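You operate a simulated robot arm through the tools that you are given. There is no shell and no other tool. Be economical: measure what you need, move in short steps, check, and stop when the job is done.

You run a simulated robot arm. Do the job below in one go: nothing can be reset, and whatever is moved stays where it is left.

JOB
When the needle is in the green, switch the cabinet off and move the gauge bottle to the white crate.
Fine: switch off before opening; door shut again.

The check looks at the end state, three seconds after you hand in, the way a careful person would. Anything else that was tipped, shoved, dropped, spilled or broken makes it a failure.

ROBOT AND FRAMES
A 6-joint arm with a two-finger parallel gripper, fixed in place. Base frame: the origin is at the foot of the arm, x ahead of it, y to its left, z up; the work surface is at about z = 880. Readings come in mm, rad, newtons and seconds.
With the tool pointing down near the work surface it reaches from about 360 to 820 mm from the base axis. Its first joint turns from -2.897 to 2.897 rad. Payload 3.91 kg.
Tool frame: the origin (TCP) lies between the finger pads and is the grasp point; the fingertips stand 30 mm ahead of it; z points along the fingers, y is the line along which they close. Largest opening 110 mm; finger width 20, thickness 10; the body of the gripper, 48 by 112 mm, starts 55 mm behind the TCP.
Orientation is told as [roll, pitch, yaw] about the base's x, y, z axes, in that order, counted from this pose: with the fingers straight down and closing along the base's y, the tool's x points along the base's -x, its y along +y and its z along -z.

CONTROLS
- The arm moves only by the tool servo_tool. Its argument "plan" is a list of rows, each an object (a shift or turn left out is 0, a gripper value left out holds the last) with "rot": the turn, a rotation vector about the base's x, y, z in rad, a list of three; "linear": the shift along the base's x, y, z in mm, a list of three; "claw": the finger opening in mm, from 0 to 110. In form: [{"rot": [ax, ay, az], "linear": [x, y, z], "claw": claw}, ...]. A call has 1 to 8 rows; each row is the pose to reach, as a shift and turn from the pose commanded when the call began. Each row takes 0.2 s and may step no farther than 50 mm and 0.15 rad from the row before; otherwise, or with a gripper value out of range, the whole call is refused. A pose out of reach is approached as far as the arm can. The call stops where the force on the tool passes 40 N (or 10 N more than at its start, if that is more) or the arm is blocked; 0.2 s more then pass. The fingers move at their own pace (about 45 mm/s each) and stop on an object; they squeeze with about 28 N. The grip force told is the motor's: it shows also when the fingers shut on nothing. Time passes only in rows, and 0.2 s behind the last, so rows that repeat a pose let the fingers close. The reply holds the time, the measured pose of the TCP, the force on the tool along the base axes, the opening and the grip force, in the units named above and with some noise, and new pictures: "show" is both (left out), scene, wrist or none.
- Cameras (640 x 400 px; columns grow to the right, rows downward): "scene" is fixed at [218.3, 503.6, 1720.2]; the picture's right is [-0.99, -0.16, 0.00], its down [-0.09, 0.54, -0.84] and it looks along [0.13, -0.82, -0.55] (base axes); focal length 334 px, centre (320, 200). "wrist" rides on the gripper at [77, 7, -115] in the tool frame; the picture's right is [-0.09, 1.00, 0.00], its down [-0.80, -0.07, -0.59] and it looks along [-0.59, -0.05, 0.80] (tool axes); focal length 270 px, centre (320, 200). There is no depth. A picture from a camera that has moved, and an enlarged one, comes with that camera's place and axes in the base frame and with its lens.
- move_column(by): slides the trunk up (or, below 0, down) by that many mm; the arm rides with it, the base frame stays. It gives what a move gives, with no picture.
- enlarge(camera, box): a new picture of the part [left, top, right, bottom] of that camera's present view, enlarged. No time passes.
- close_job(): hands the job in; it is judged then, once.

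Work in short steps. Places have to be worked out from the pictures, the camera data and where the tool is seen: move nearer, look again, correct. Check each grasp and each placing, and mend what went wrong. You have 120 turns and 170 pictures in all, those below and enlarged ones among them. Open the gripper and draw the arm clear of the work before you hand the job in, unless the task says otherwise; then end with one line.

The tools are called by a JSON object that holds its "method" and its "body". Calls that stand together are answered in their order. servo_tool: Moves the arm, as the interface text tells. Its arguments: {"type":"object","properties":{"plan":{"type":"array"},"show":{"type":"string","enum":["both","scene","wrist","none"]}},"required":["plan"]} The other tools are called the same way: move_column (by) slides the trunk up or down; enlarge (camera, box) takes an enlarged picture of a part of a camera's view; close_job () hands the job in.

At the start:

```text
t: 0.0
tcp_pos: [320.7, -286.6, 1398.1]
orientation: [0.0, 0.001, -0.001]
ft_force: [-0.3, 0.4, 0.8]
width: 109.9
grasp_force: 0.0
trunk travel left (down, up): [-575.0, 35.0]
```

scene: 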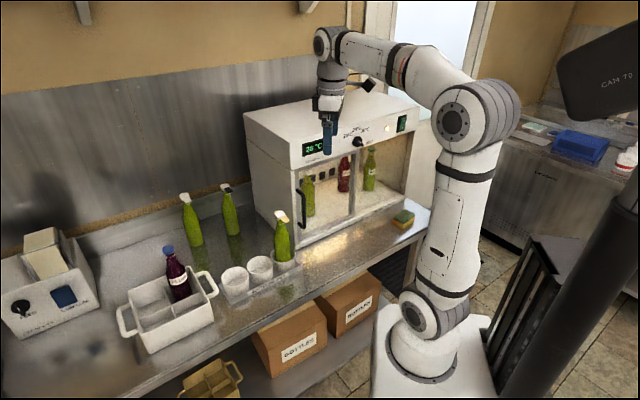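
wrist: 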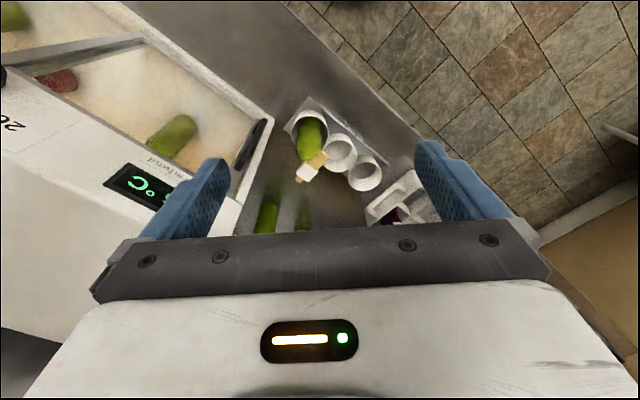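

I begin by looking closely at the cabinet and the bench.

{"method": "enlarge", "body": {"camera": "scene", "box": [240, 90, 430, 250]}}

{"method": "enlarge", "body": {"camera": "scene", "box": [100, 170, 310, 360]}}

```text
2.50 times, centred on (335, 170) of scene
camera zoom: at [218.3, 503.6, 1720.2], right [-0.99, -0.16, 0.0], down [-0.09, 0.54, -0.84], along [0.13, -0.82, -0.55], focal length 835 px, centre (282, 275)
```

zoom: 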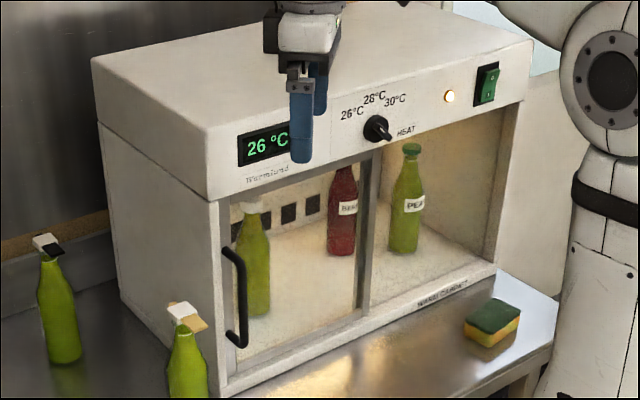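

```text
2.11 times, centred on (205, 265) of scene
camera zoom: at [218.3, 503.6, 1720.2], right [-0.99, -0.16, 0.0], down [-0.09, 0.54, -0.84], along [0.13, -0.82, -0.55], focal length 703 px, centre (562, 63)
```

zoom: 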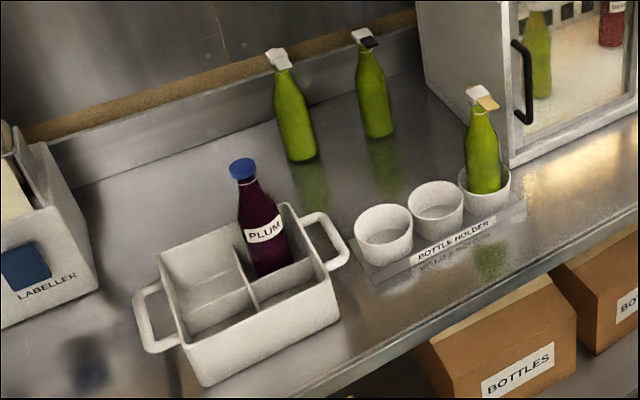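

The cabinet's front runs from about (454,-411) to (27,-828), and the green switch is on its panel. I turn the wrist camera toward the front to find the gauge bottle.

{"method": "servo_tool", "body": {"plan": [{"rot": [0, 0, -0.15], "linear": [-20, 5, 0]}, {"rot": [0, 0, -0.3], "linear": [-40, 10, 0]}, {"rot": [0, 0, -0.45], "linear": [-60, 20, 0]}, {"rot": [0, 0, -0.6], "linear": [-80, 30, 0]}, {"rot": [0, 0, -0.75], "linear": [-100, 40, 0]}, {"rot": [0, 0, -0.785], "linear": [-100, 40, 0]}], "show": "wrist"}}

```text
t: 1.4
tcp_pos: [221.5, -246.3, 1397.9]
orientation: [-0.001, 0.0, -0.787]
ft_force: [0.2, 0.5, -0.4]
width: 109.9
grasp_force: 0.1
trunk travel left (down, up): [-575.0, 35.0]
camera wrist: at [172.8, -186.1, 1511.5], right [0.77, 0.64, 0.0], down [0.52, -0.62, 0.59], along [0.38, -0.46, -0.8], focal length 270 px, centre (320, 200)
```

wrist: 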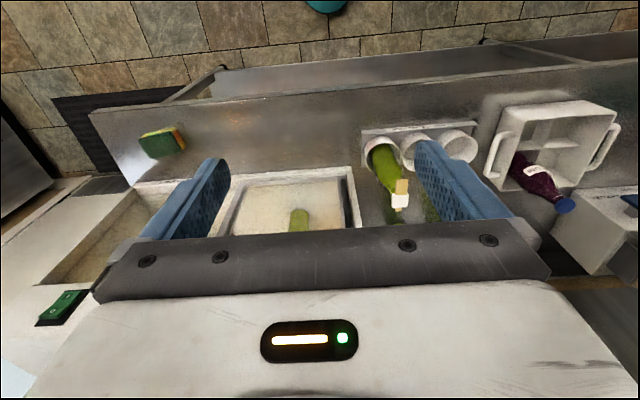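

The picture is upside down in this pose. I turn the hand half a turn so the camera will be on top when I tilt the tool level.

{"method": "servo_tool", "body": {"plan": [{"rot": [0, 0, 0.15]}, {"rot": [0, 0, 0.3]}, {"rot": [0, 0, 0.45]}, {"rot": [0, 0, 0.6]}, {"rot": [0, 0, 0.75]}, {"rot": [0, 0, 0.9]}, {"rot": [0, 0, 1.05]}, {"rot": [0, 0, 1.2]}], "show": "none"}}

{"method": "servo_tool", "body": {"plan": [{"rot": [0, 0, 0.15]}, {"rot": [0, 0, 0.3]}, {"rot": [0, 0, 0.45]}, {"rot": [0, 0, 0.6]}, {"rot": [0, 0, 0.75]}, {"rot": [0, 0, 0.9]}, {"rot": [0, 0, 1.05]}, {"rot": [0, 0, 1.2]}], "show": "none"}}

{"method": "servo_tool", "body": {"plan": [{"rot": [0, 0, 0.15]}, {"rot": [0, 0, 0.3]}, {"rot": [0, 0, 0.45]}, {"rot": [0, 0, 0.6]}, {"rot": [0, 0, 0.74]}], "show": "both"}}

```text
t: 3.2
tcp_pos: [221.4, -246.5, 1399.5]
orientation: [0.001, 0.0, 0.418]
ft_force: [0.6, 0.6, 0.4]
width: 110.3
grasp_force: 0.1
trunk travel left (down, up): [-575.0, 35.0]
```

```text
t: 5.0
tcp_pos: [219.3, -246.6, 1399.3]
orientation: [0.001, 0.001, 1.618]
ft_force: [-0.5, -0.6, 0.1]
width: 109.8
grasp_force: 0.0
trunk travel left (down, up): [-575.0, 35.0]
```

```text
t: 6.2
tcp_pos: [284.6, -177.7, 1394.6]
orientation: [0.008, 0.001, 2.343]
ft_force: [0.2, 0.3, -0.4]
width: 110.0
grasp_force: 0.0
out of reach, approached as far as the arm can: row 3, 4, 5
trunk travel left (down, up): [-575.0, 35.0]
camera wrist: at [334.0, -236.5, 1508.9], right [-0.78, -0.63, 0.01], down [-0.5, 0.63, 0.59], along [-0.38, 0.45, -0.81], focal length 270 px, centre (320, 200)
```

scene: 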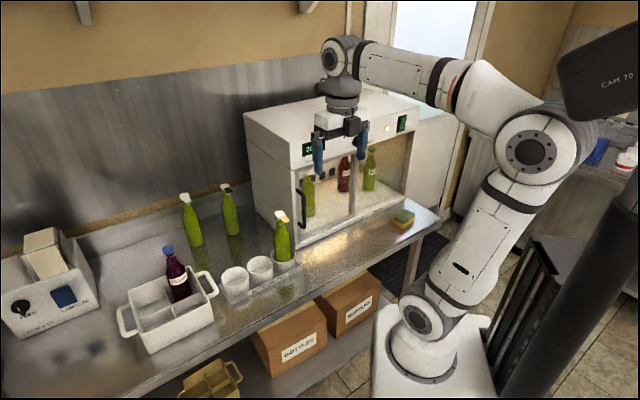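
wrist: 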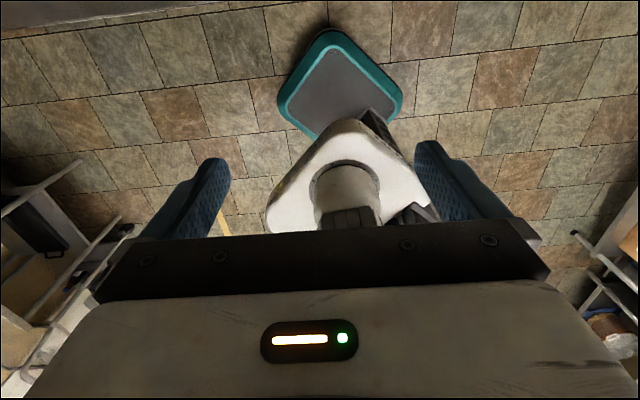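

The last joint hits its limit with the camera on the outside, so the camera has to ride below the tool. I turn back.

{"method": "servo_tool", "body": {"plan": [{"rot": [0, 0, -0.15]}, {"rot": [0, 0, -0.3]}, {"rot": [0, 0, -0.45]}, {"rot": [0, 0, -0.6]}, {"rot": [0, 0, -0.75]}, {"rot": [0, 0, -0.9]}, {"rot": [0, 0, -1.05]}, {"rot": [0, 0, -1.2]}], "show": "none"}}

{"method": "servo_tool", "body": {"plan": [{"rot": [0, 0, -0.15]}, {"rot": [0, 0, -0.3]}, {"rot": [0, 0, -0.45]}, {"rot": [0, 0, -0.6]}, {"rot": [0, 0, -0.75]}, {"rot": [0, 0, -0.9]}, {"rot": [0, 0, -1.05]}, {"rot": [0, 0, -1.2]}], "show": "none"}}

{"method": "servo_tool", "body": {"plan": [{"rot": [0, 0, -0.15]}, {"rot": [0, 0, -0.3]}, {"rot": [0, 0, -0.45]}, {"rot": [0, 0, -0.6]}, {"rot": [0, 0, -0.74]}], "show": "none"}}

```text
t: 8.0
tcp_pos: [285.4, -177.2, 1395.0]
orientation: [0.001, 0.001, 1.152]
ft_force: [0.2, 0.6, 0.1]
width: 110.0
grasp_force: 0.0
trunk travel left (down, up): [-575.0, 35.0]
```

```text
t: 9.8
tcp_pos: [286.1, -176.5, 1393.1]
orientation: [0.001, 0.001, -0.047]
ft_force: [-0.3, -0.4, -0.1]
width: 110.2
grasp_force: 0.1
trunk travel left (down, up): [-575.0, 35.0]
```

```text
t: 11.0
tcp_pos: [285.2, -177.8, 1393.8]
orientation: [0.001, 0.0, -0.787]
ft_force: [0.4, -0.5, 0.4]
width: 109.8
grasp_force: 0.0
trunk travel left (down, up): [-575.0, 35.0]
```

Now I tilt the tool toward the cabinet and move opposite its left half; the column goes down after that.

{"method": "servo_tool", "body": {"plan": [{"rot": [-0.106, -0.106, 0], "linear": [-12, -28, 0]}, {"rot": [-0.212, -0.212, 0], "linear": [-24, -56, 0]}, {"rot": [-0.318, -0.318, 0], "linear": [-36, -84, 0]}, {"rot": [-0.424, -0.424, 0], "linear": [-48, -112, 0]}, {"rot": [-0.53, -0.53, 0], "linear": [-60, -140, 0]}, {"rot": [-0.636, -0.636, 0], "linear": [-72, -168, 0]}, {"rot": [-0.636, -0.636, 0], "linear": [-80, -190, 0]}], "show": "none"}}

{"method": "move_column", "body": {"by": -250}}

{"method": "servo_tool", "body": {"plan": [{"linear": [0, 0, 0]}], "show": "both"}}

```text
t: 12.6
tcp_pos: [203.3, -370.8, 1393.8]
orientation: [0.0, -0.901, -0.786]
ft_force: [0.1, 0.3, -0.8]
width: 110.0
grasp_force: 0.1
trunk travel left (down, up): [-575.0, 35.0]
```

```text
t: 15.2
tcp_pos: [205.6, -371.0, 1144.7]
orientation: [0.0, -0.899, -0.785]
ft_force: [0.5, -0.3, -0.4]
width: 110.3
grasp_force: 0.0
trunk travel left (down, up): [-325.0, 285.0]
```

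```text
t: 15.6
tcp_pos: [205.3, -369.9, 1144.4]
orientation: [0.001, -0.899, -0.784]
ft_force: [0.1, 0.2, 0.2]
width: 110.0
grasp_force: 0.0
trunk travel left (down, up): [-325.0, 285.0]
camera wrist: at [113.4, -266.5, 1155.5], right [0.74, 0.67, 0.07], down [-0.03, -0.07, 1.0], along [0.67, -0.74, -0.04], focal length 270 px, centre (320, 200)
```

scene: 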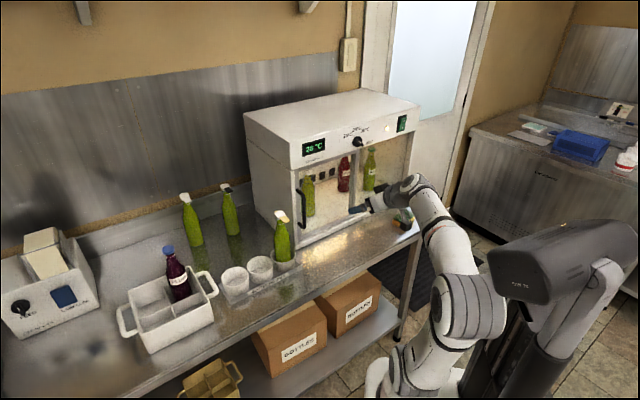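
wrist: 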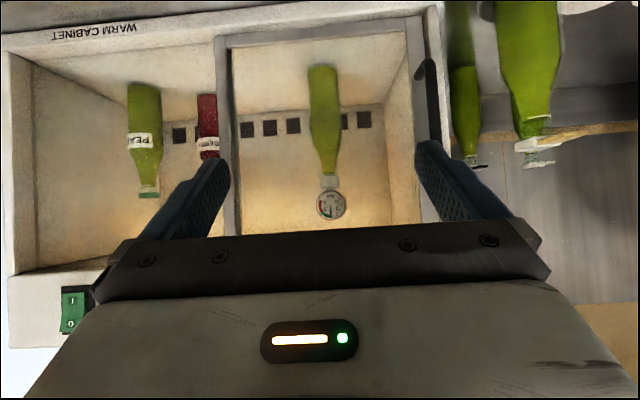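

The gauge is on the bottle behind the door on the left side. I read it, the knob area and the switch.

{"method": "enlarge", "body": {"camera": "wrist", "box": [308, 180, 356, 225]}}

{"method": "enlarge", "body": {"camera": "wrist", "box": [0, 0, 460, 350]}}

{"method": "enlarge", "body": {"camera": "scene", "box": [290, 95, 430, 165]}}

```text
8.89 times, centred on (332, 202) of wrist
camera zoom: at [113.4, -266.5, 1155.5], right [0.74, 0.67, 0.07], down [-0.03, -0.07, 1.0], along [0.67, -0.74, -0.04], focal length 2402 px, centre (213, 178)
```

zoom: 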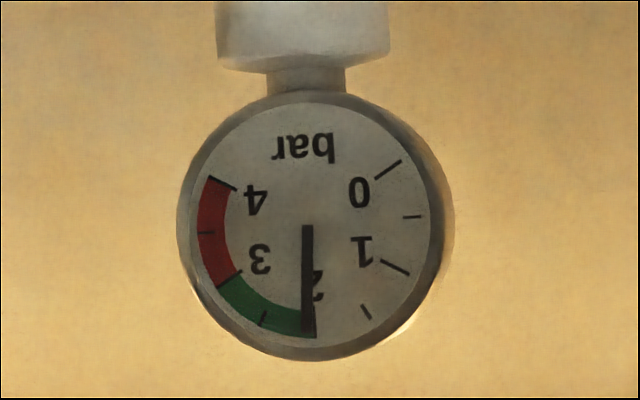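

```text
1.14 times, centred on (230, 175) of wrist
camera zoom: at [113.4, -266.5, 1155.5], right [0.74, 0.67, 0.07], down [-0.03, -0.07, 1.0], along [0.67, -0.74, -0.04], focal length 309 px, centre (423, 229)
```

zoom: 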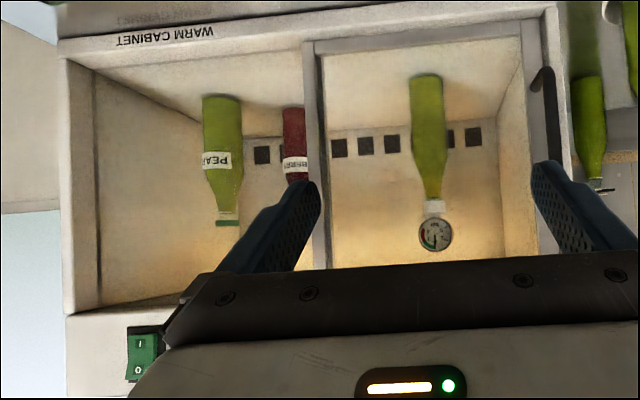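

```text
4.57 times, centred on (360, 130) of scene
camera zoom: at [218.3, 503.6, 1720.2], right [-0.99, -0.16, 0.0], down [-0.09, 0.54, -0.84], along [0.13, -0.82, -0.55], focal length 1527 px, centre (137, 520)
```

zoom: 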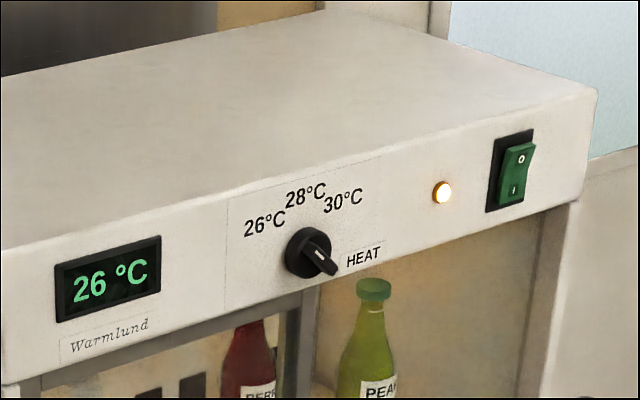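

The needle stands at 2.0, right at the lower edge of the green. I check over time whether it moves, and meanwhile lift and close the fingers for the switch.

{"method": "servo_tool", "body": {"plan": [{"linear": [0, 0, 0], "claw": 0}, {"linear": [0, 0, 0]}, {"linear": [0, 0, 0]}, {"linear": [0, 0, 0]}, {"linear": [0, 0, 0]}, {"linear": [0, 0, 0]}, {"linear": [0, 0, 0]}], "show": "none"}}

{"method": "enlarge", "body": {"camera": "wrist", "box": [308, 180, 356, 225]}}

```text
t: 17.2
tcp_pos: [204.5, -369.7, 1144.9]
orientation: [0.001, -0.899, -0.786]
ft_force: [-0.5, 0.4, -0.1]
width: 0.0
grasp_force: 27.6
trunk travel left (down, up): [-325.0, 285.0]
```

```text
8.89 times, centred on (332, 202) of wrist
camera zoom: at [113.4, -266.5, 1155.5], right [0.74, 0.67, 0.07], down [-0.03, -0.07, 1.0], along [0.67, -0.74, -0.04], focal length 2402 px, centre (213, 178)
```

zoom: 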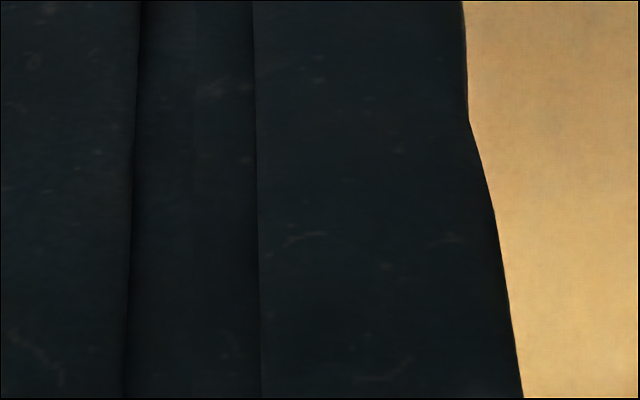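

The closed fingers hide the gauge. I raise the column and move to the pre-press pose, and will look for the gauge from there.

{"method": "move_column", "body": {"by": 130}}

{"method": "servo_tool", "body": {"plan": [{"rot": [-0.078, -0.078, 0], "linear": [-20, -40, 0]}, {"rot": [-0.156, -0.156, 0], "linear": [-40, -80, 0]}, {"rot": [-0.234, -0.234, 0], "linear": [-60, -120, 0]}, {"rot": [-0.312, -0.312, 0], "linear": [-80, -160, 0]}, {"rot": [-0.39, -0.39, 0], "linear": [-100, -200, 0]}, {"rot": [-0.43, -0.43, 0], "linear": [-120, -240, 0]}], "show": "both"}}

```text
t: 18.8
tcp_pos: [204.6, -369.8, 1275.1]
orientation: [0.0, -0.899, -0.786]
ft_force: [1.0, -0.2, -0.2]
width: 0.0
grasp_force: 27.7
trunk travel left (down, up): [-455.0, 155.0]
```

```text
t: 20.2
tcp_pos: [84.0, -614.0, 1276.4]
orientation: [-0.005, -1.509, -0.78]
ft_force: [0.2, 0.2, -0.5]
width: 0.0
grasp_force: 28.0
trunk travel left (down, up): [-455.0, 155.0]
camera wrist: at [6.0, -522.9, 1206.9], right [0.71, 0.7, 0.09], down [-0.43, 0.34, 0.84], along [0.56, -0.63, 0.54], focal length 270 px, centre (320, 200)
```

scene: 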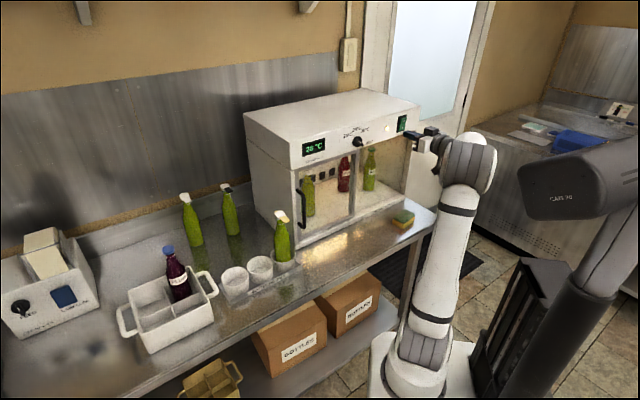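
wrist: 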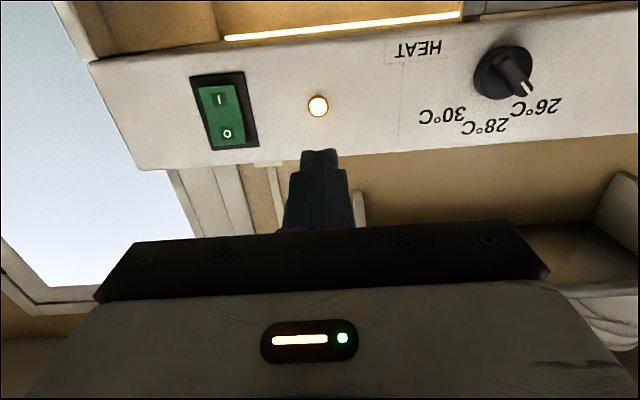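

The knob points at 26 °C and the lamp is lit, so the switch is on. I step back to the pose from which the gauge shows over the fingertips, and read it again.

{"method": "servo_tool", "body": {"plan": [{"rot": [0.078, 0.078, 0], "linear": [20, 40, 0]}, {"rot": [0.156, 0.156, 0], "linear": [40, 80, 0]}, {"rot": [0.234, 0.234, 0], "linear": [60, 120, 0]}, {"rot": [0.312, 0.312, 0], "linear": [80, 160, 0]}, {"rot": [0.39, 0.39, 0], "linear": [100, 200, 0]}, {"rot": [0.43, 0.43, 0], "linear": [120, 240, 0]}], "show": "wrist"}}

```text
t: 21.6
tcp_pos: [206.3, -370.4, 1277.2]
orientation: [-0.002, -0.898, -0.783]
ft_force: [0.4, 0.9, -0.3]
width: 0.0
grasp_force: 28.2
trunk travel left (down, up): [-455.0, 155.0]
camera wrist: at [113.4, -267.2, 1287.1], right [0.74, 0.67, 0.07], down [-0.03, -0.07, 1.0], along [0.67, -0.74, -0.04], focal length 270 px, centre (320, 200)
```

wrist: 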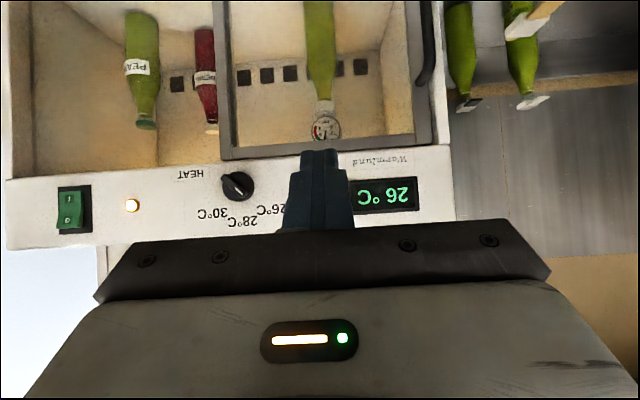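

{"method": "enlarge", "body": {"camera": "wrist", "box": [302, 105, 350, 150]}}

{"method": "enlarge", "body": {"camera": "wrist", "box": [170, 150, 290, 225]}}

```text
8.89 times, centred on (326, 128) of wrist
camera zoom: at [113.4, -267.2, 1287.1], right [0.74, 0.67, 0.07], down [-0.03, -0.07, 1.0], along [0.67, -0.74, -0.04], focal length 2402 px, centre (267, 844)
```

zoom: 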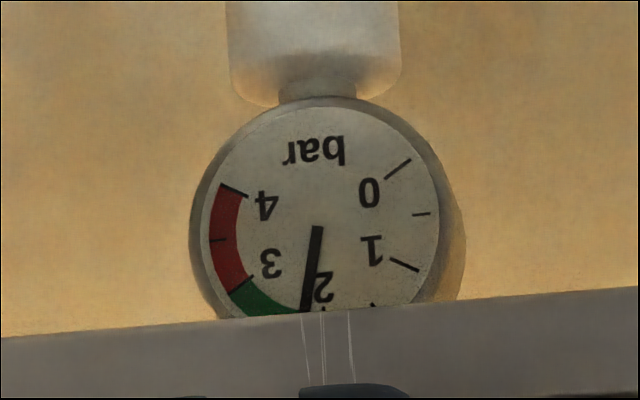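

```text
5.33 times, centred on (230, 188) of wrist
camera zoom: at [113.4, -267.2, 1287.1], right [0.74, 0.67, 0.07], down [-0.03, -0.07, 1.0], along [0.67, -0.74, -0.04], focal length 1442 px, centre (800, 267)
```

zoom: 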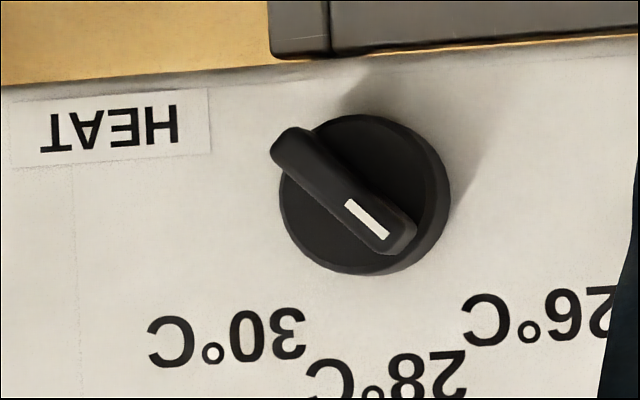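

The needle has risen to about 2.1 and is now in the green, climbing slowly. I go to the switch now to press its O half, at about (106,-752,1279).

{"method": "servo_tool", "body": {"plan": [{"rot": [-0.06, -0.06, 0], "linear": [-20, -40, 0]}, {"rot": [-0.12, -0.12, 0], "linear": [-40, -80, 0]}, {"rot": [-0.18, -0.18, 0], "linear": [-61, -120, 0]}, {"rot": [-0.24, -0.24, 0], "linear": [-81, -160, 0]}, {"rot": [-0.3, -0.3, 0], "linear": [-101, -200, 0]}, {"rot": [-0.36, -0.36, 0], "linear": [-121, -240, 0]}, {"rot": [-0.42, -0.42, 0], "linear": [-142, -280, 0]}, {"rot": [-0.46, -0.46, 0], "linear": [-162, -320, 0]}], "show": "wrist"}}

```text
t: 23.4
tcp_pos: [41.9, -689.2, 1273.9]
orientation: [0.001, -1.552, -0.789]
ft_force: [0.5, 0.2, 0.3]
width: 0.0
grasp_force: 27.7
trunk travel left (down, up): [-455.0, 155.0]
camera wrist: at [-33.6, -601.0, 1199.1], right [0.71, 0.7, 0.09], down [-0.46, 0.36, 0.81], along [0.54, -0.61, 0.58], focal length 270 px, centre (320, 200)
```

wrist: 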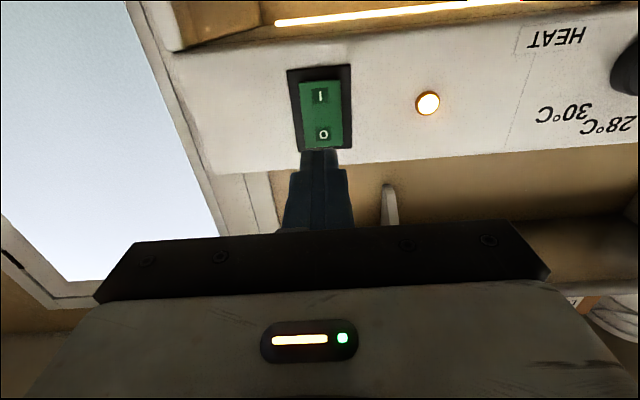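

The fingertips are in line with the O half, about 50–60 mm away. I push straight in, stopping on force.

{"method": "servo_tool", "body": {"plan": [{"linear": [17, -11, 5]}, {"linear": [31, -25, 5]}, {"linear": [36, -30, 5]}, {"linear": [40, -34, 5]}, {"linear": [43, -37, 5]}, {"linear": [46, -40, 5]}], "show": "wrist"}}

```text
t: 24.8
tcp_pos: [82.7, -725.9, 1281.0]
orientation: [-0.001, -1.551, -0.786]
ft_force: [-19.3, 30.4, -8.0]
width: 0.0
grasp_force: 28.3
trunk travel left (down, up): [-455.0, 155.0]
camera wrist: at [7.7, -637.3, 1207.1], right [0.71, 0.7, 0.09], down [-0.46, 0.36, 0.81], along [0.54, -0.61, 0.58], focal length 270 px, centre (320, 200)
```

wrist: 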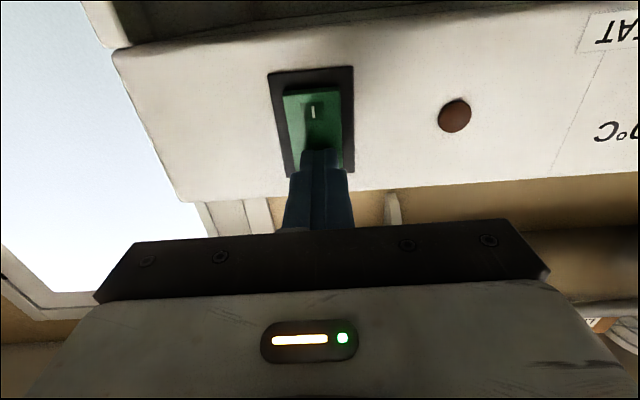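

The lamp is out: the cabinet is off. I back off and look at the door and handle.

{"method": "servo_tool", "body": {"plan": [{"linear": [-30, 30, 0]}, {"linear": [-60, 60, 0]}, {"linear": [-80, 80, 0]}], "show": "none"}}

{"method": "enlarge", "body": {"camera": "scene", "box": [285, 130, 425, 250]}}

{"method": "enlarge", "body": {"camera": "scene", "box": [285, 160, 365, 250]}}

```text
t: 25.6
tcp_pos: [5.9, -649.6, 1283.4]
orientation: [0.008, -1.55, -0.794]
ft_force: [0.2, -0.6, -0.5]
width: 0.1
grasp_force: 28.1
trunk travel left (down, up): [-455.0, 155.0]
```

```text
3.33 times, centred on (355, 190) of scene
camera zoom: at [218.3, 503.6, 1720.2], right [-0.99, -0.16, 0.0], down [-0.09, 0.54, -0.84], along [0.13, -0.82, -0.55], focal length 1113 px, centre (203, 233)
```

zoom: 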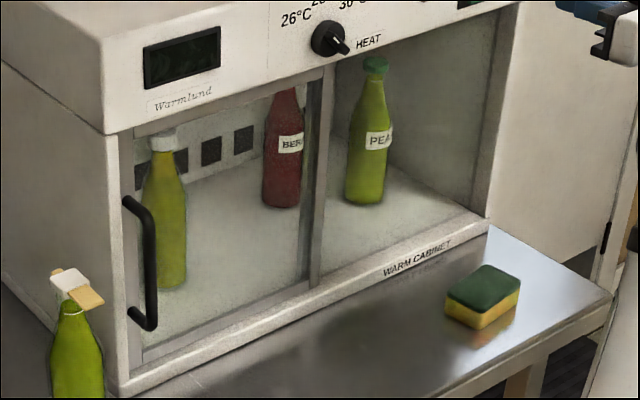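

```text
4.44 times, centred on (325, 205) of scene
camera zoom: at [218.3, 503.6, 1720.2], right [-0.99, -0.16, 0.0], down [-0.09, 0.54, -0.84], along [0.13, -0.82, -0.55], focal length 1484 px, centre (298, 178)
```

zoom: 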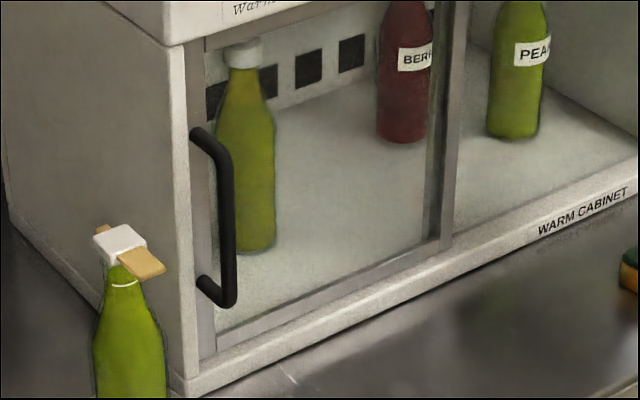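

I back out along the front to a spot facing the handle, lower, to see how the door opens.

{"method": "servo_tool", "body": {"plan": [{"linear": [25, 40, 0], "claw": 80}, {"linear": [55, 78, 0]}, {"linear": [85, 115, 0]}, {"linear": [115, 150, 0]}, {"linear": [145, 185, 0]}, {"linear": [175, 220, 0]}, {"linear": [205, 255, 0]}, {"linear": [235, 290, 0]}], "show": "none"}}

{"method": "move_column", "body": {"by": -190}}

{"method": "servo_tool", "body": {"plan": [{"rot": [0.1, 0.1, 0], "linear": [30, 30, 0]}, {"rot": [0.2, 0.2, 0], "linear": [60, 60, 0]}, {"rot": [0.25, 0.25, 0], "linear": [70, 70, 0]}], "show": "both"}}

```text
t: 27.4
tcp_pos: [242.4, -359.1, 1279.2]
orientation: [-0.027, -1.552, -0.76]
ft_force: [-0.5, -0.2, 0.3]
width: 80.0
grasp_force: 0.0
trunk travel left (down, up): [-455.0, 155.0]
```

```text
t: 29.4
tcp_pos: [243.4, -359.1, 1090.1]
orientation: [-0.017, -1.55, -0.769]
ft_force: [-0.3, -0.4, -0.2]
width: 80.2
grasp_force: 0.0
trunk travel left (down, up): [-265.0, 345.0]
```

```text
t: 30.1
tcp_pos: [238.3, -353.1, 1086.6]
orientation: [0.115, -1.249, -1.122]
ft_force: [-0.6, 0.0, -0.5]
width: 79.9
grasp_force: 0.2
trunk travel left (down, up): [-265.0, 345.0]
stopped in row 3: the arm was blocked; the commanded pose is now the measured one
camera wrist: at [176.2, -235.7, 1049.0], right [0.86, 0.5, 0.12], down [-0.26, 0.21, 0.94], along [0.45, -0.84, 0.31], focal length 270 px, centre (320, 200)
```

scene: 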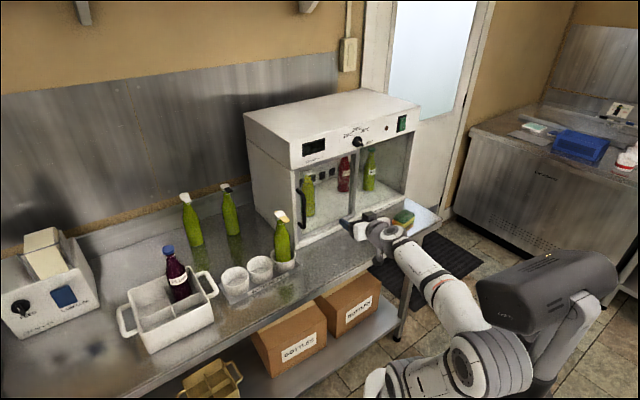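
wrist: 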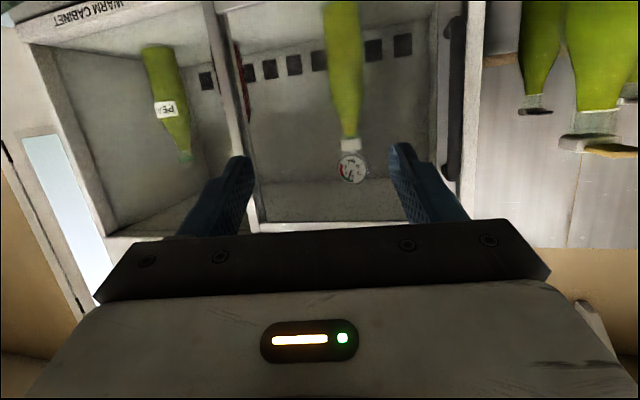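

The arm was blocked without tool force, so I look at what it is touching.

{"method": "enlarge", "body": {"camera": "scene", "box": [330, 180, 590, 400]}}

{"method": "enlarge", "body": {"camera": "wrist", "box": [180, 0, 500, 240]}}

```text
1.82 times, centred on (460, 290) of scene
camera zoom: at [218.3, 503.6, 1720.2], right [-0.99, -0.16, 0.0], down [-0.09, 0.54, -0.84], along [0.13, -0.82, -0.55], focal length 607 px, centre (66, 36)
```

zoom: 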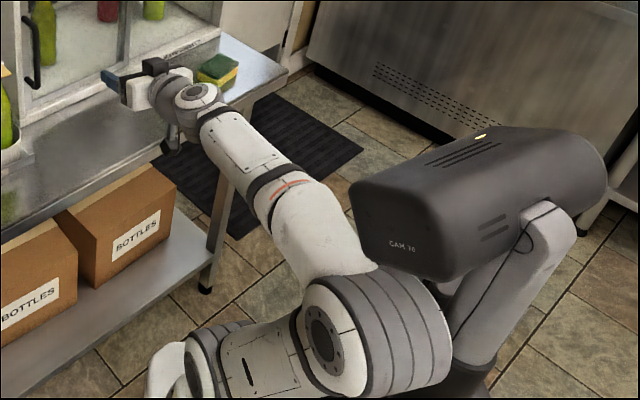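

```text
1.67 times, centred on (340, 120) of wrist
camera zoom: at [176.2, -235.7, 1049.0], right [0.86, 0.5, 0.12], down [-0.26, 0.21, 0.94], along [0.45, -0.84, 0.31], focal length 450 px, centre (287, 333)
```

zoom: 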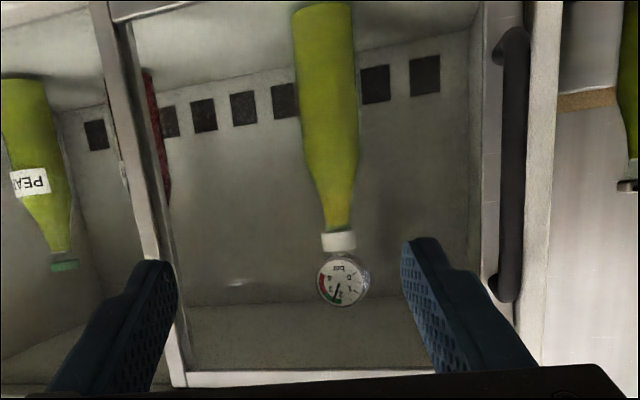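

The wrist is near a singular pose, with the forearm in line with the tool, and nothing was hit. I raise the trunk and then reach downward so the wrist stays bent.

{"method": "move_column", "body": {"by": 220}}

{"method": "servo_tool", "body": {"plan": [{"rot": [0, 0, 0], "linear": [0, 0, -30]}, {"rot": [0, 0, 0.05], "linear": [5, 5, -60]}, {"rot": [0, 0, 0.1], "linear": [10, 10, -90]}, {"rot": [0, 0, 0.15], "linear": [15, 15, -120]}, {"rot": [0, 0, 0.2], "linear": [20, 20, -150]}, {"rot": [0, 0, 0.2], "linear": [30, 30, -180]}], "show": "both"}}

```text
t: 32.5
tcp_pos: [238.8, -354.0, 1307.0]
orientation: [0.118, -1.252, -1.124]
ft_force: [0.1, 0.6, 0.0]
width: 80.2
grasp_force: 0.1
trunk travel left (down, up): [-485.0, 125.0]
```

```text
t: 33.9
tcp_pos: [289.0, -367.2, 1158.6]
orientation: [0.115, -1.25, -0.917]
ft_force: [0.4, 0.3, 0.4]
width: 80.1
grasp_force: 0.0
out of reach, approached as far as the arm can: row 4, 5, 6
trunk travel left (down, up): [-485.0, 125.0]
camera wrist: at [203.5, -264.8, 1120.9], right [0.74, 0.67, 0.12], down [-0.29, 0.15, 0.94], along [0.61, -0.73, 0.31], focal length 270 px, centre (320, 200)
```

scene: 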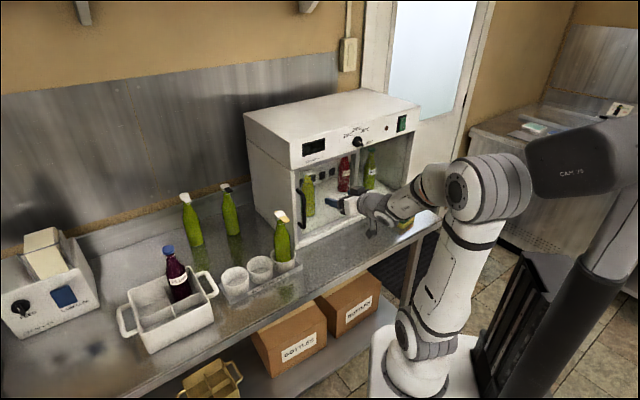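
wrist: 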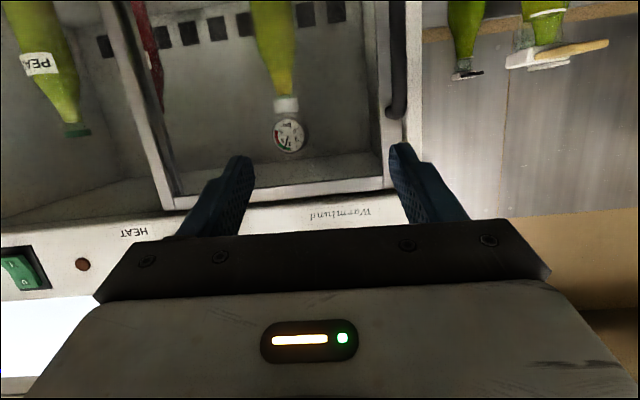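

Near the base the arm folds too far; out at the handle it will be easier. I zoom in on the door stile and the gauge from here.

{"method": "enlarge", "body": {"camera": "wrist", "box": [80, 0, 240, 230]}}

{"method": "enlarge", "body": {"camera": "wrist", "box": [250, 90, 440, 220]}}

```text
1.74 times, centred on (160, 115) of wrist
camera zoom: at [203.5, -264.8, 1120.9], right [0.74, 0.67, 0.12], down [-0.29, 0.15, 0.94], along [0.61, -0.73, 0.31], focal length 470 px, centre (598, 348)
```

zoom: 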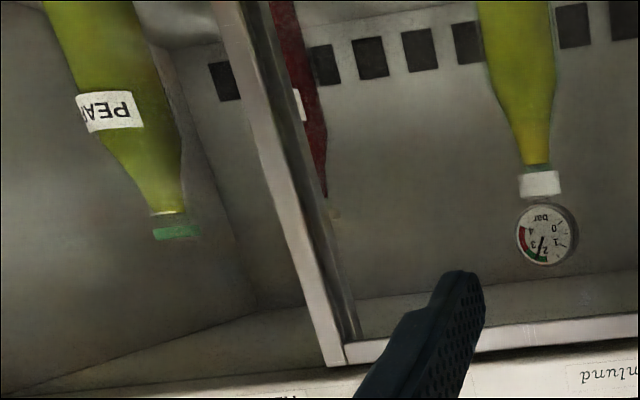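

```text
3.08 times, centred on (345, 155) of wrist
camera zoom: at [203.5, -264.8, 1120.9], right [0.74, 0.67, 0.12], down [-0.29, 0.15, 0.94], along [0.61, -0.73, 0.31], focal length 832 px, centre (243, 338)
```

zoom: 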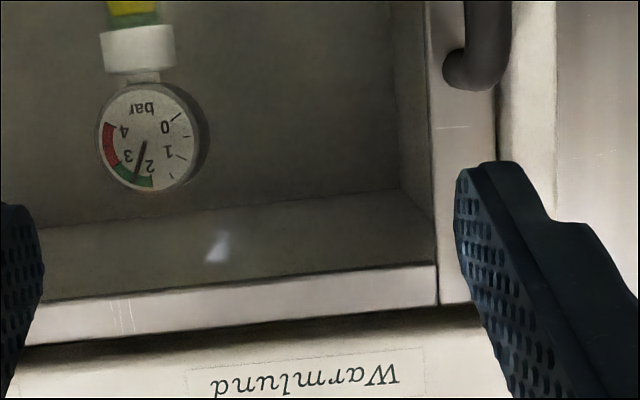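

The gauge reads about 2.3, in the green. The handle bar stands at about (412,-397), z 1006–1123. I line up about 90 mm in front of it.

{"method": "servo_tool", "body": {"plan": [{"linear": [20, 12, 0], "claw": 60}, {"linear": [40, 23, 0]}, {"linear": [59, 34, 0]}], "show": "none"}}

{"method": "move_column", "body": {"by": -85}}

{"method": "servo_tool", "body": {"plan": [{"linear": [0, 0, 0]}], "show": "both"}}

```text
t: 34.7
tcp_pos: [344.0, -334.0, 1159.5]
orientation: [0.124, -1.249, -0.919]
ft_force: [0.7, 0.0, -0.7]
width: 60.1
grasp_force: 0.0
out of reach, approached as far as the arm can: row 3
trunk travel left (down, up): [-485.0, 125.0]
```

```text
t: 35.9
tcp_pos: [343.0, -333.2, 1074.0]
orientation: [0.125, -1.25, -0.92]
ft_force: [0.1, -1.0, 0.4]
width: 59.9
grasp_force: 0.0
trunk travel left (down, up): [-400.0, 210.0]
```

```text
t: 36.3
tcp_pos: [343.4, -334.2, 1074.3]
orientation: [0.124, -1.249, -0.918]
ft_force: [-0.1, -0.5, 0.3]
width: 59.9
grasp_force: 0.2
trunk travel left (down, up): [-400.0, 210.0]
camera wrist: at [258.5, -231.8, 1037.3], right [0.73, 0.67, 0.12], down [-0.29, 0.15, 0.94], along [0.61, -0.73, 0.31], focal length 270 px, centre (320, 200)
```

scene: 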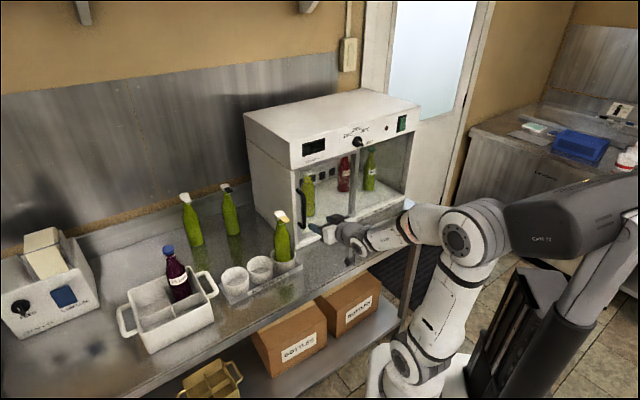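
wrist: 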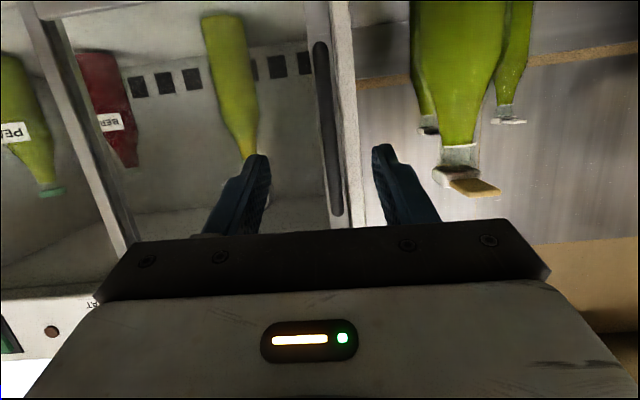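

The bar is centred between the fingers. I advance 77 mm and close on it.

{"method": "servo_tool", "body": {"plan": [{"linear": [20, -17, 0]}, {"linear": [40, -34, 0]}, {"linear": [50, -43, 0]}, {"linear": [58, -51, 0]}, {"linear": [58, -51, 0], "claw": 0}, {"linear": [58, -51, 0]}, {"linear": [58, -51, 0]}, {"linear": [58, -51, 0]}], "show": "both"}}

```text
t: 38.1
tcp_pos: [394.4, -391.8, 1078.7]
orientation: [0.127, -1.247, -0.917]
ft_force: [0.9, -1.3, 3.8]
width: 12.8
grasp_force: 42.8
out of reach, approached as far as the arm can: row 2, 3, 4, 5, 6, 7, 8
trunk travel left (down, up): [-400.0, 210.0]
camera wrist: at [308.2, -290.2, 1042.5], right [0.73, 0.67, 0.12], down [-0.3, 0.15, 0.94], along [0.62, -0.72, 0.31], focal length 270 px, centre (320, 200)
```

scene: 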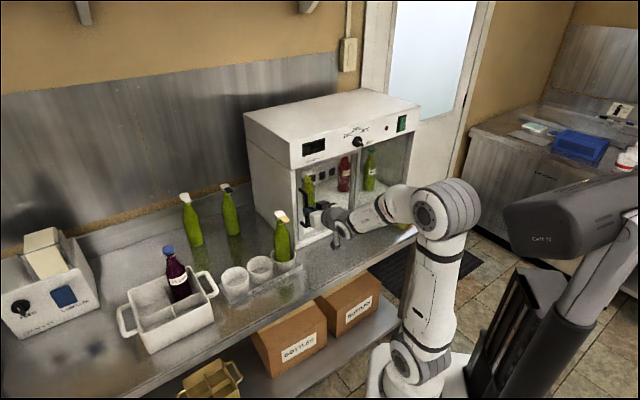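
wrist: 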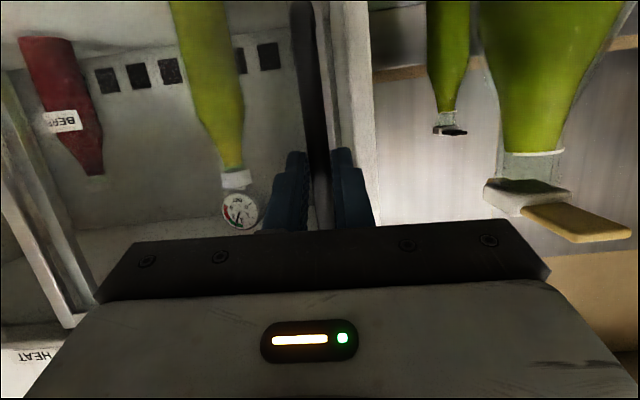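

The bar is gripped (12.8 mm). I pull gently outward to test whether the door is hinged.

{"method": "servo_tool", "body": {"plan": [{"linear": [-4, 4, 0]}, {"linear": [-8, 8, 0]}, {"linear": [-12, 12, 0]}, {"linear": [-16, 16, 0]}], "show": "wrist"}}

```text
t: 39.1
tcp_pos: [377.1, -375.5, 1076.9]
orientation: [0.126, -1.247, -0.92]
ft_force: [0.3, -0.2, -0.5]
width: 0.0
grasp_force: 37.5
trunk travel left (down, up): [-400.0, 210.0]
camera wrist: at [291.6, -273.4, 1040.5], right [0.73, 0.67, 0.12], down [-0.29, 0.15, 0.94], along [0.61, -0.73, 0.31], focal length 270 px, centre (320, 200)
```

wrist: 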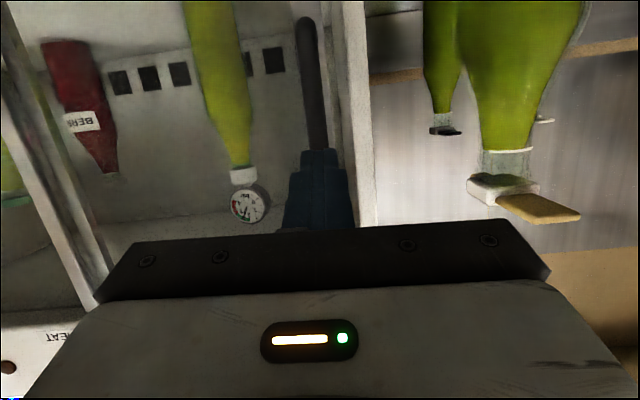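

The grip slipped off with the door still shut, so it may slide, or the grip was too shallow. I open, lower the trunk a little for better reach, and take a deeper grip.

{"method": "servo_tool", "body": {"plan": [{"linear": [-10, 10, 0]}, {"linear": [-20, 20, 0], "claw": 50}, {"linear": [-20, 20, 0]}, {"linear": [-20, 20, 0]}], "show": "none"}}

{"method": "move_column", "body": {"by": -60}}

{"method": "servo_tool", "body": {"plan": [{"linear": [0, 0, 30]}, {"linear": [0, 0, 55]}, {"linear": [15, -10, 55]}, {"linear": [35, -28, 55]}, {"linear": [48, -42, 55]}], "show": "wrist"}}

```text
t: 40.1
tcp_pos: [358.1, -356.4, 1077.7]
orientation: [0.124, -1.251, -0.921]
ft_force: [0.3, -0.9, 0.0]
width: 50.0
grasp_force: 0.0
trunk travel left (down, up): [-400.0, 210.0]
```

```text
t: 41.1
tcp_pos: [358.1, -355.6, 1018.1]
orientation: [0.124, -1.251, -0.92]
ft_force: [0.6, 0.0, 0.8]
width: 50.3
grasp_force: 0.0
trunk travel left (down, up): [-340.0, 270.0]
```

```text
t: 42.3
tcp_pos: [407.3, -398.3, 1070.6]
orientation: [0.123, -1.247, -0.92]
ft_force: [0.4, 0.5, 0.7]
width: 50.1
grasp_force: 0.0
trunk travel left (down, up): [-340.0, 270.0]
camera wrist: at [321.9, -295.5, 1034.2], right [0.73, 0.67, 0.12], down [-0.29, 0.15, 0.94], along [0.61, -0.73, 0.31], focal length 270 px, centre (320, 200)
```

wrist: 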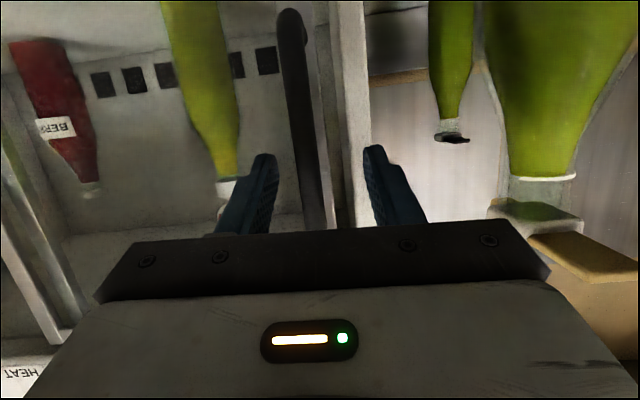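

There is no reach problem now and the bar is well inside the fingers. I close and tug again.

{"method": "servo_tool", "body": {"plan": [{"claw": 0}, {"claw": 0}, {"claw": 0}, {"claw": 0}, {"linear": [-4, 4, 0]}, {"linear": [-8, 8, 0]}], "show": "none"}}

```text
t: 43.7
tcp_pos: [402.2, -392.0, 1071.1]
orientation: [0.118, -1.248, -0.914]
ft_force: [27.4, -24.9, 0.8]
width: 13.6
grasp_force: 45.1
trunk travel left (down, up): [-340.0, 270.0]
```

It resists at 37 N on the outward pull. I relax and try sliding it to the right along the front.

{"method": "servo_tool", "body": {"plan": [{"linear": [5, -5, 0]}, {"linear": [1, -9, 0]}, {"linear": [-3, -13, 0]}, {"linear": [-7, -17, 0]}], "show": "wrist"}}

```text
t: 44.7
tcp_pos: [388.2, -405.0, 1071.4]
orientation: [0.122, -1.245, -0.921]
ft_force: [-15.7, 13.3, -11.8]
width: 13.2
grasp_force: 44.5
trunk travel left (down, up): [-340.0, 270.0]
camera wrist: at [303.7, -302.5, 1034.6], right [0.73, 0.67, 0.12], down [-0.29, 0.15, 0.94], along [0.61, -0.73, 0.3], focal length 270 px, centre (320, 200)
```

wrist: 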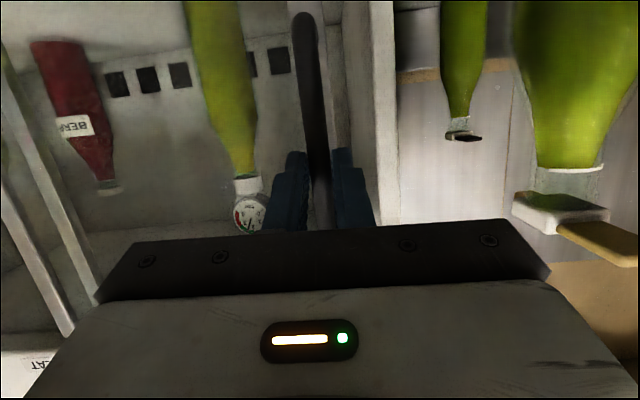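

The door slides: it is a sliding door, moving right along the face. I keep sliding it, easing off the inward pressure.

{"method": "servo_tool", "body": {"plan": [{"linear": [-13, -7, 0]}, {"linear": [-27, -21, 0]}, {"linear": [-41, -35, 0]}, {"linear": [-55, -49, 0]}, {"linear": [-69, -63, 0]}, {"linear": [-83, -77, 0]}], "show": "wrist"}}

```text
t: 46.1
tcp_pos: [307.4, -485.2, 1071.3]
orientation: [0.124, -1.246, -0.922]
ft_force: [8.3, -12.1, -13.7]
width: 13.3
grasp_force: 44.7
trunk travel left (down, up): [-340.0, 270.0]
camera wrist: at [222.8, -383.1, 1034.6], right [0.73, 0.67, 0.12], down [-0.29, 0.15, 0.94], along [0.61, -0.73, 0.31], focal length 270 px, centre (320, 200)
```

wrist: 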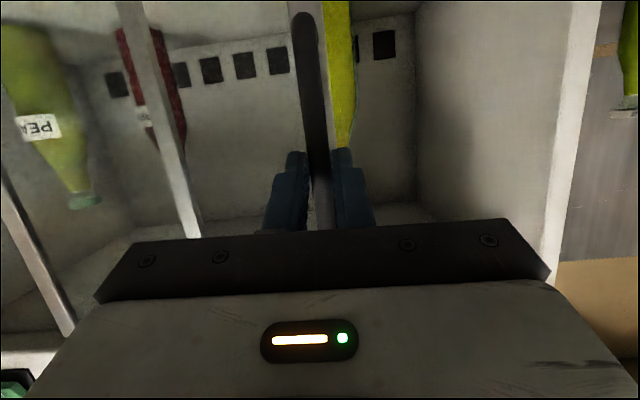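

It slides well, 130 mm so far. I continue another 115 mm.

{"method": "servo_tool", "body": {"plan": [{"linear": [-12, -16, 0]}, {"linear": [-26, -30, 0]}, {"linear": [-40, -44, 0]}, {"linear": [-54, -58, 0]}, {"linear": [-68, -71, 0]}, {"linear": [-82, -84, 0]}], "show": "both"}}

```text
t: 47.5
tcp_pos: [223.7, -571.6, 1071.6]
orientation: [0.124, -1.249, -0.923]
ft_force: [-6.2, 1.3, -12.0]
width: 13.5
grasp_force: 45.2
trunk travel left (down, up): [-340.0, 270.0]
camera wrist: at [138.0, -468.1, 1034.2], right [0.73, 0.67, 0.12], down [-0.29, 0.15, 0.94], along [0.61, -0.73, 0.31], focal length 270 px, centre (320, 200)
```

scene: 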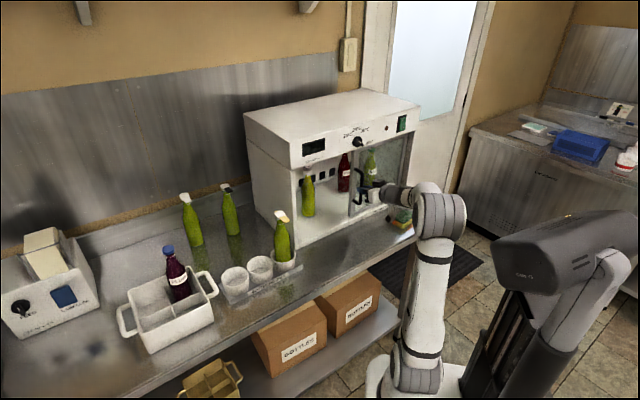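
wrist: 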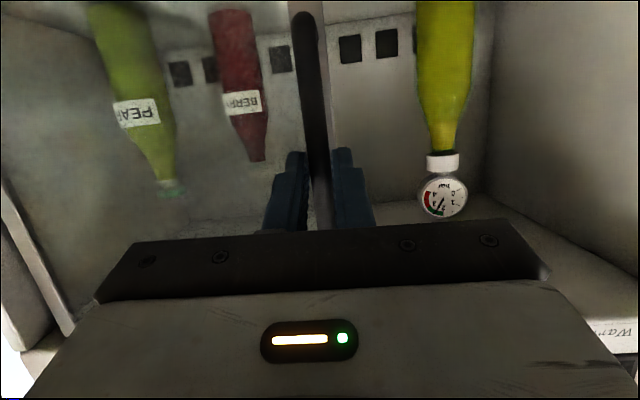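

The door is open about 250 mm, clear of the gauge bottle, which I place at about (452,-610) with the gauge centre at z 1150. I let go of the handle and back off.

{"method": "servo_tool", "body": {"plan": [{"claw": 50}, {"claw": 50}, {"linear": [-14, 14, 0]}, {"linear": [-35, 35, 0]}, {"linear": [-65, 65, 0]}, {"linear": [-90, 90, 0], "claw": 84}], "show": "wrist"}}

```text
t: 48.9
tcp_pos: [133.9, -478.2, 1072.8]
orientation: [0.123, -1.249, -0.921]
ft_force: [0.1, 0.2, 0.0]
width: 84.1
grasp_force: 0.0
trunk travel left (down, up): [-340.0, 270.0]
camera wrist: at [48.8, -376.4, 1035.5], right [0.73, 0.67, 0.12], down [-0.29, 0.15, 0.94], along [0.61, -0.73, 0.31], focal length 270 px, centre (320, 200)
```

wrist: 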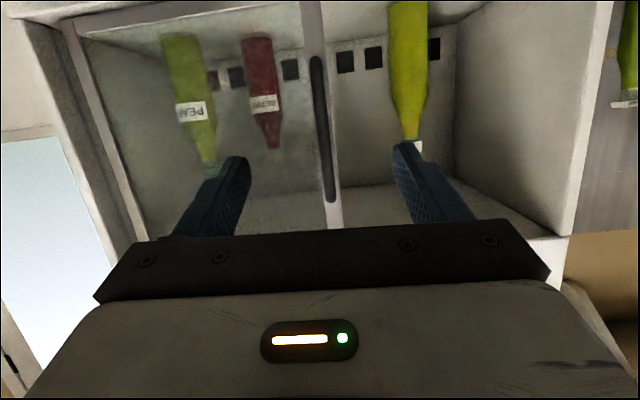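

The way is clear. I move in line with the bottle, tilt the tool a bit more downward, and lower the trunk.

{"method": "servo_tool", "body": {"plan": [{"rot": [0.03, 0.03, 0], "linear": [40, 15, 0]}, {"rot": [0.06, 0.06, 0], "linear": [80, 30, 0]}, {"rot": [0.085, 0.085, 0], "linear": [110, 43, 0]}, {"rot": [0.085, 0.085, 0], "linear": [136, 54, 0]}], "show": "none"}}

{"method": "move_column", "body": {"by": -80}}

{"method": "servo_tool", "body": {"plan": [{"linear": [0, 0, 0]}], "show": "both"}}

```text
t: 49.9
tcp_pos: [269.6, -421.3, 1074.5]
orientation: [0.082, -1.128, -0.884]
ft_force: [0.4, -0.6, -0.9]
width: 84.1
grasp_force: 0.0
trunk travel left (down, up): [-340.0, 270.0]
```

```text
t: 51.1
tcp_pos: [268.6, -420.6, 994.3]
orientation: [0.086, -1.129, -0.885]
ft_force: [-0.2, 0.1, 0.6]
width: 84.0
grasp_force: 0.0
trunk travel left (down, up): [-260.0, 350.0]
```

```text
t: 51.5
tcp_pos: [268.5, -419.7, 992.8]
orientation: [0.085, -1.129, -0.883]
ft_force: [-1.0, 0.1, 1.1]
width: 84.0
grasp_force: 0.0
trunk travel left (down, up): [-260.0, 350.0]
camera wrist: at [180.3, -315.3, 973.6], right [0.74, 0.66, 0.12], down [-0.21, 0.07, 0.97], along [0.63, -0.75, 0.19], focal length 270 px, centre (320, 200)
```

scene: 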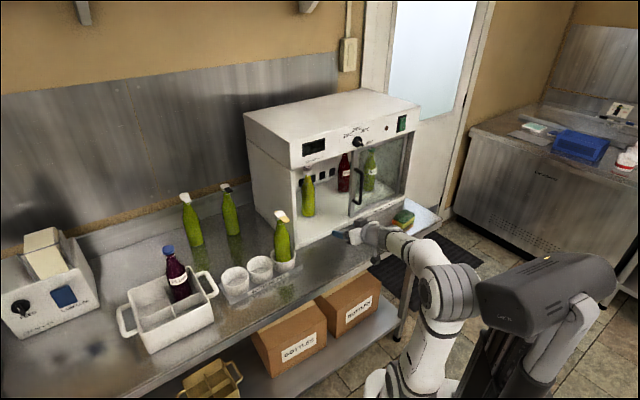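
wrist: 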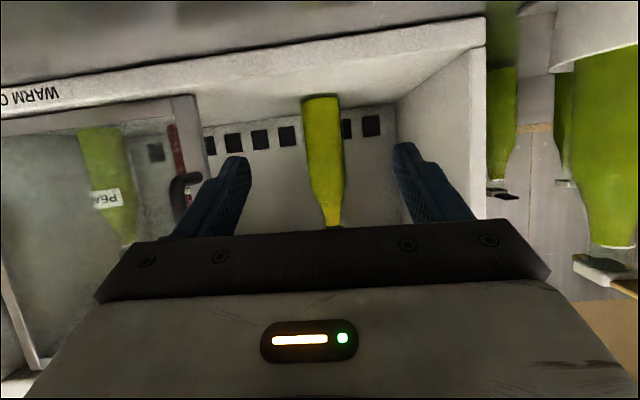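

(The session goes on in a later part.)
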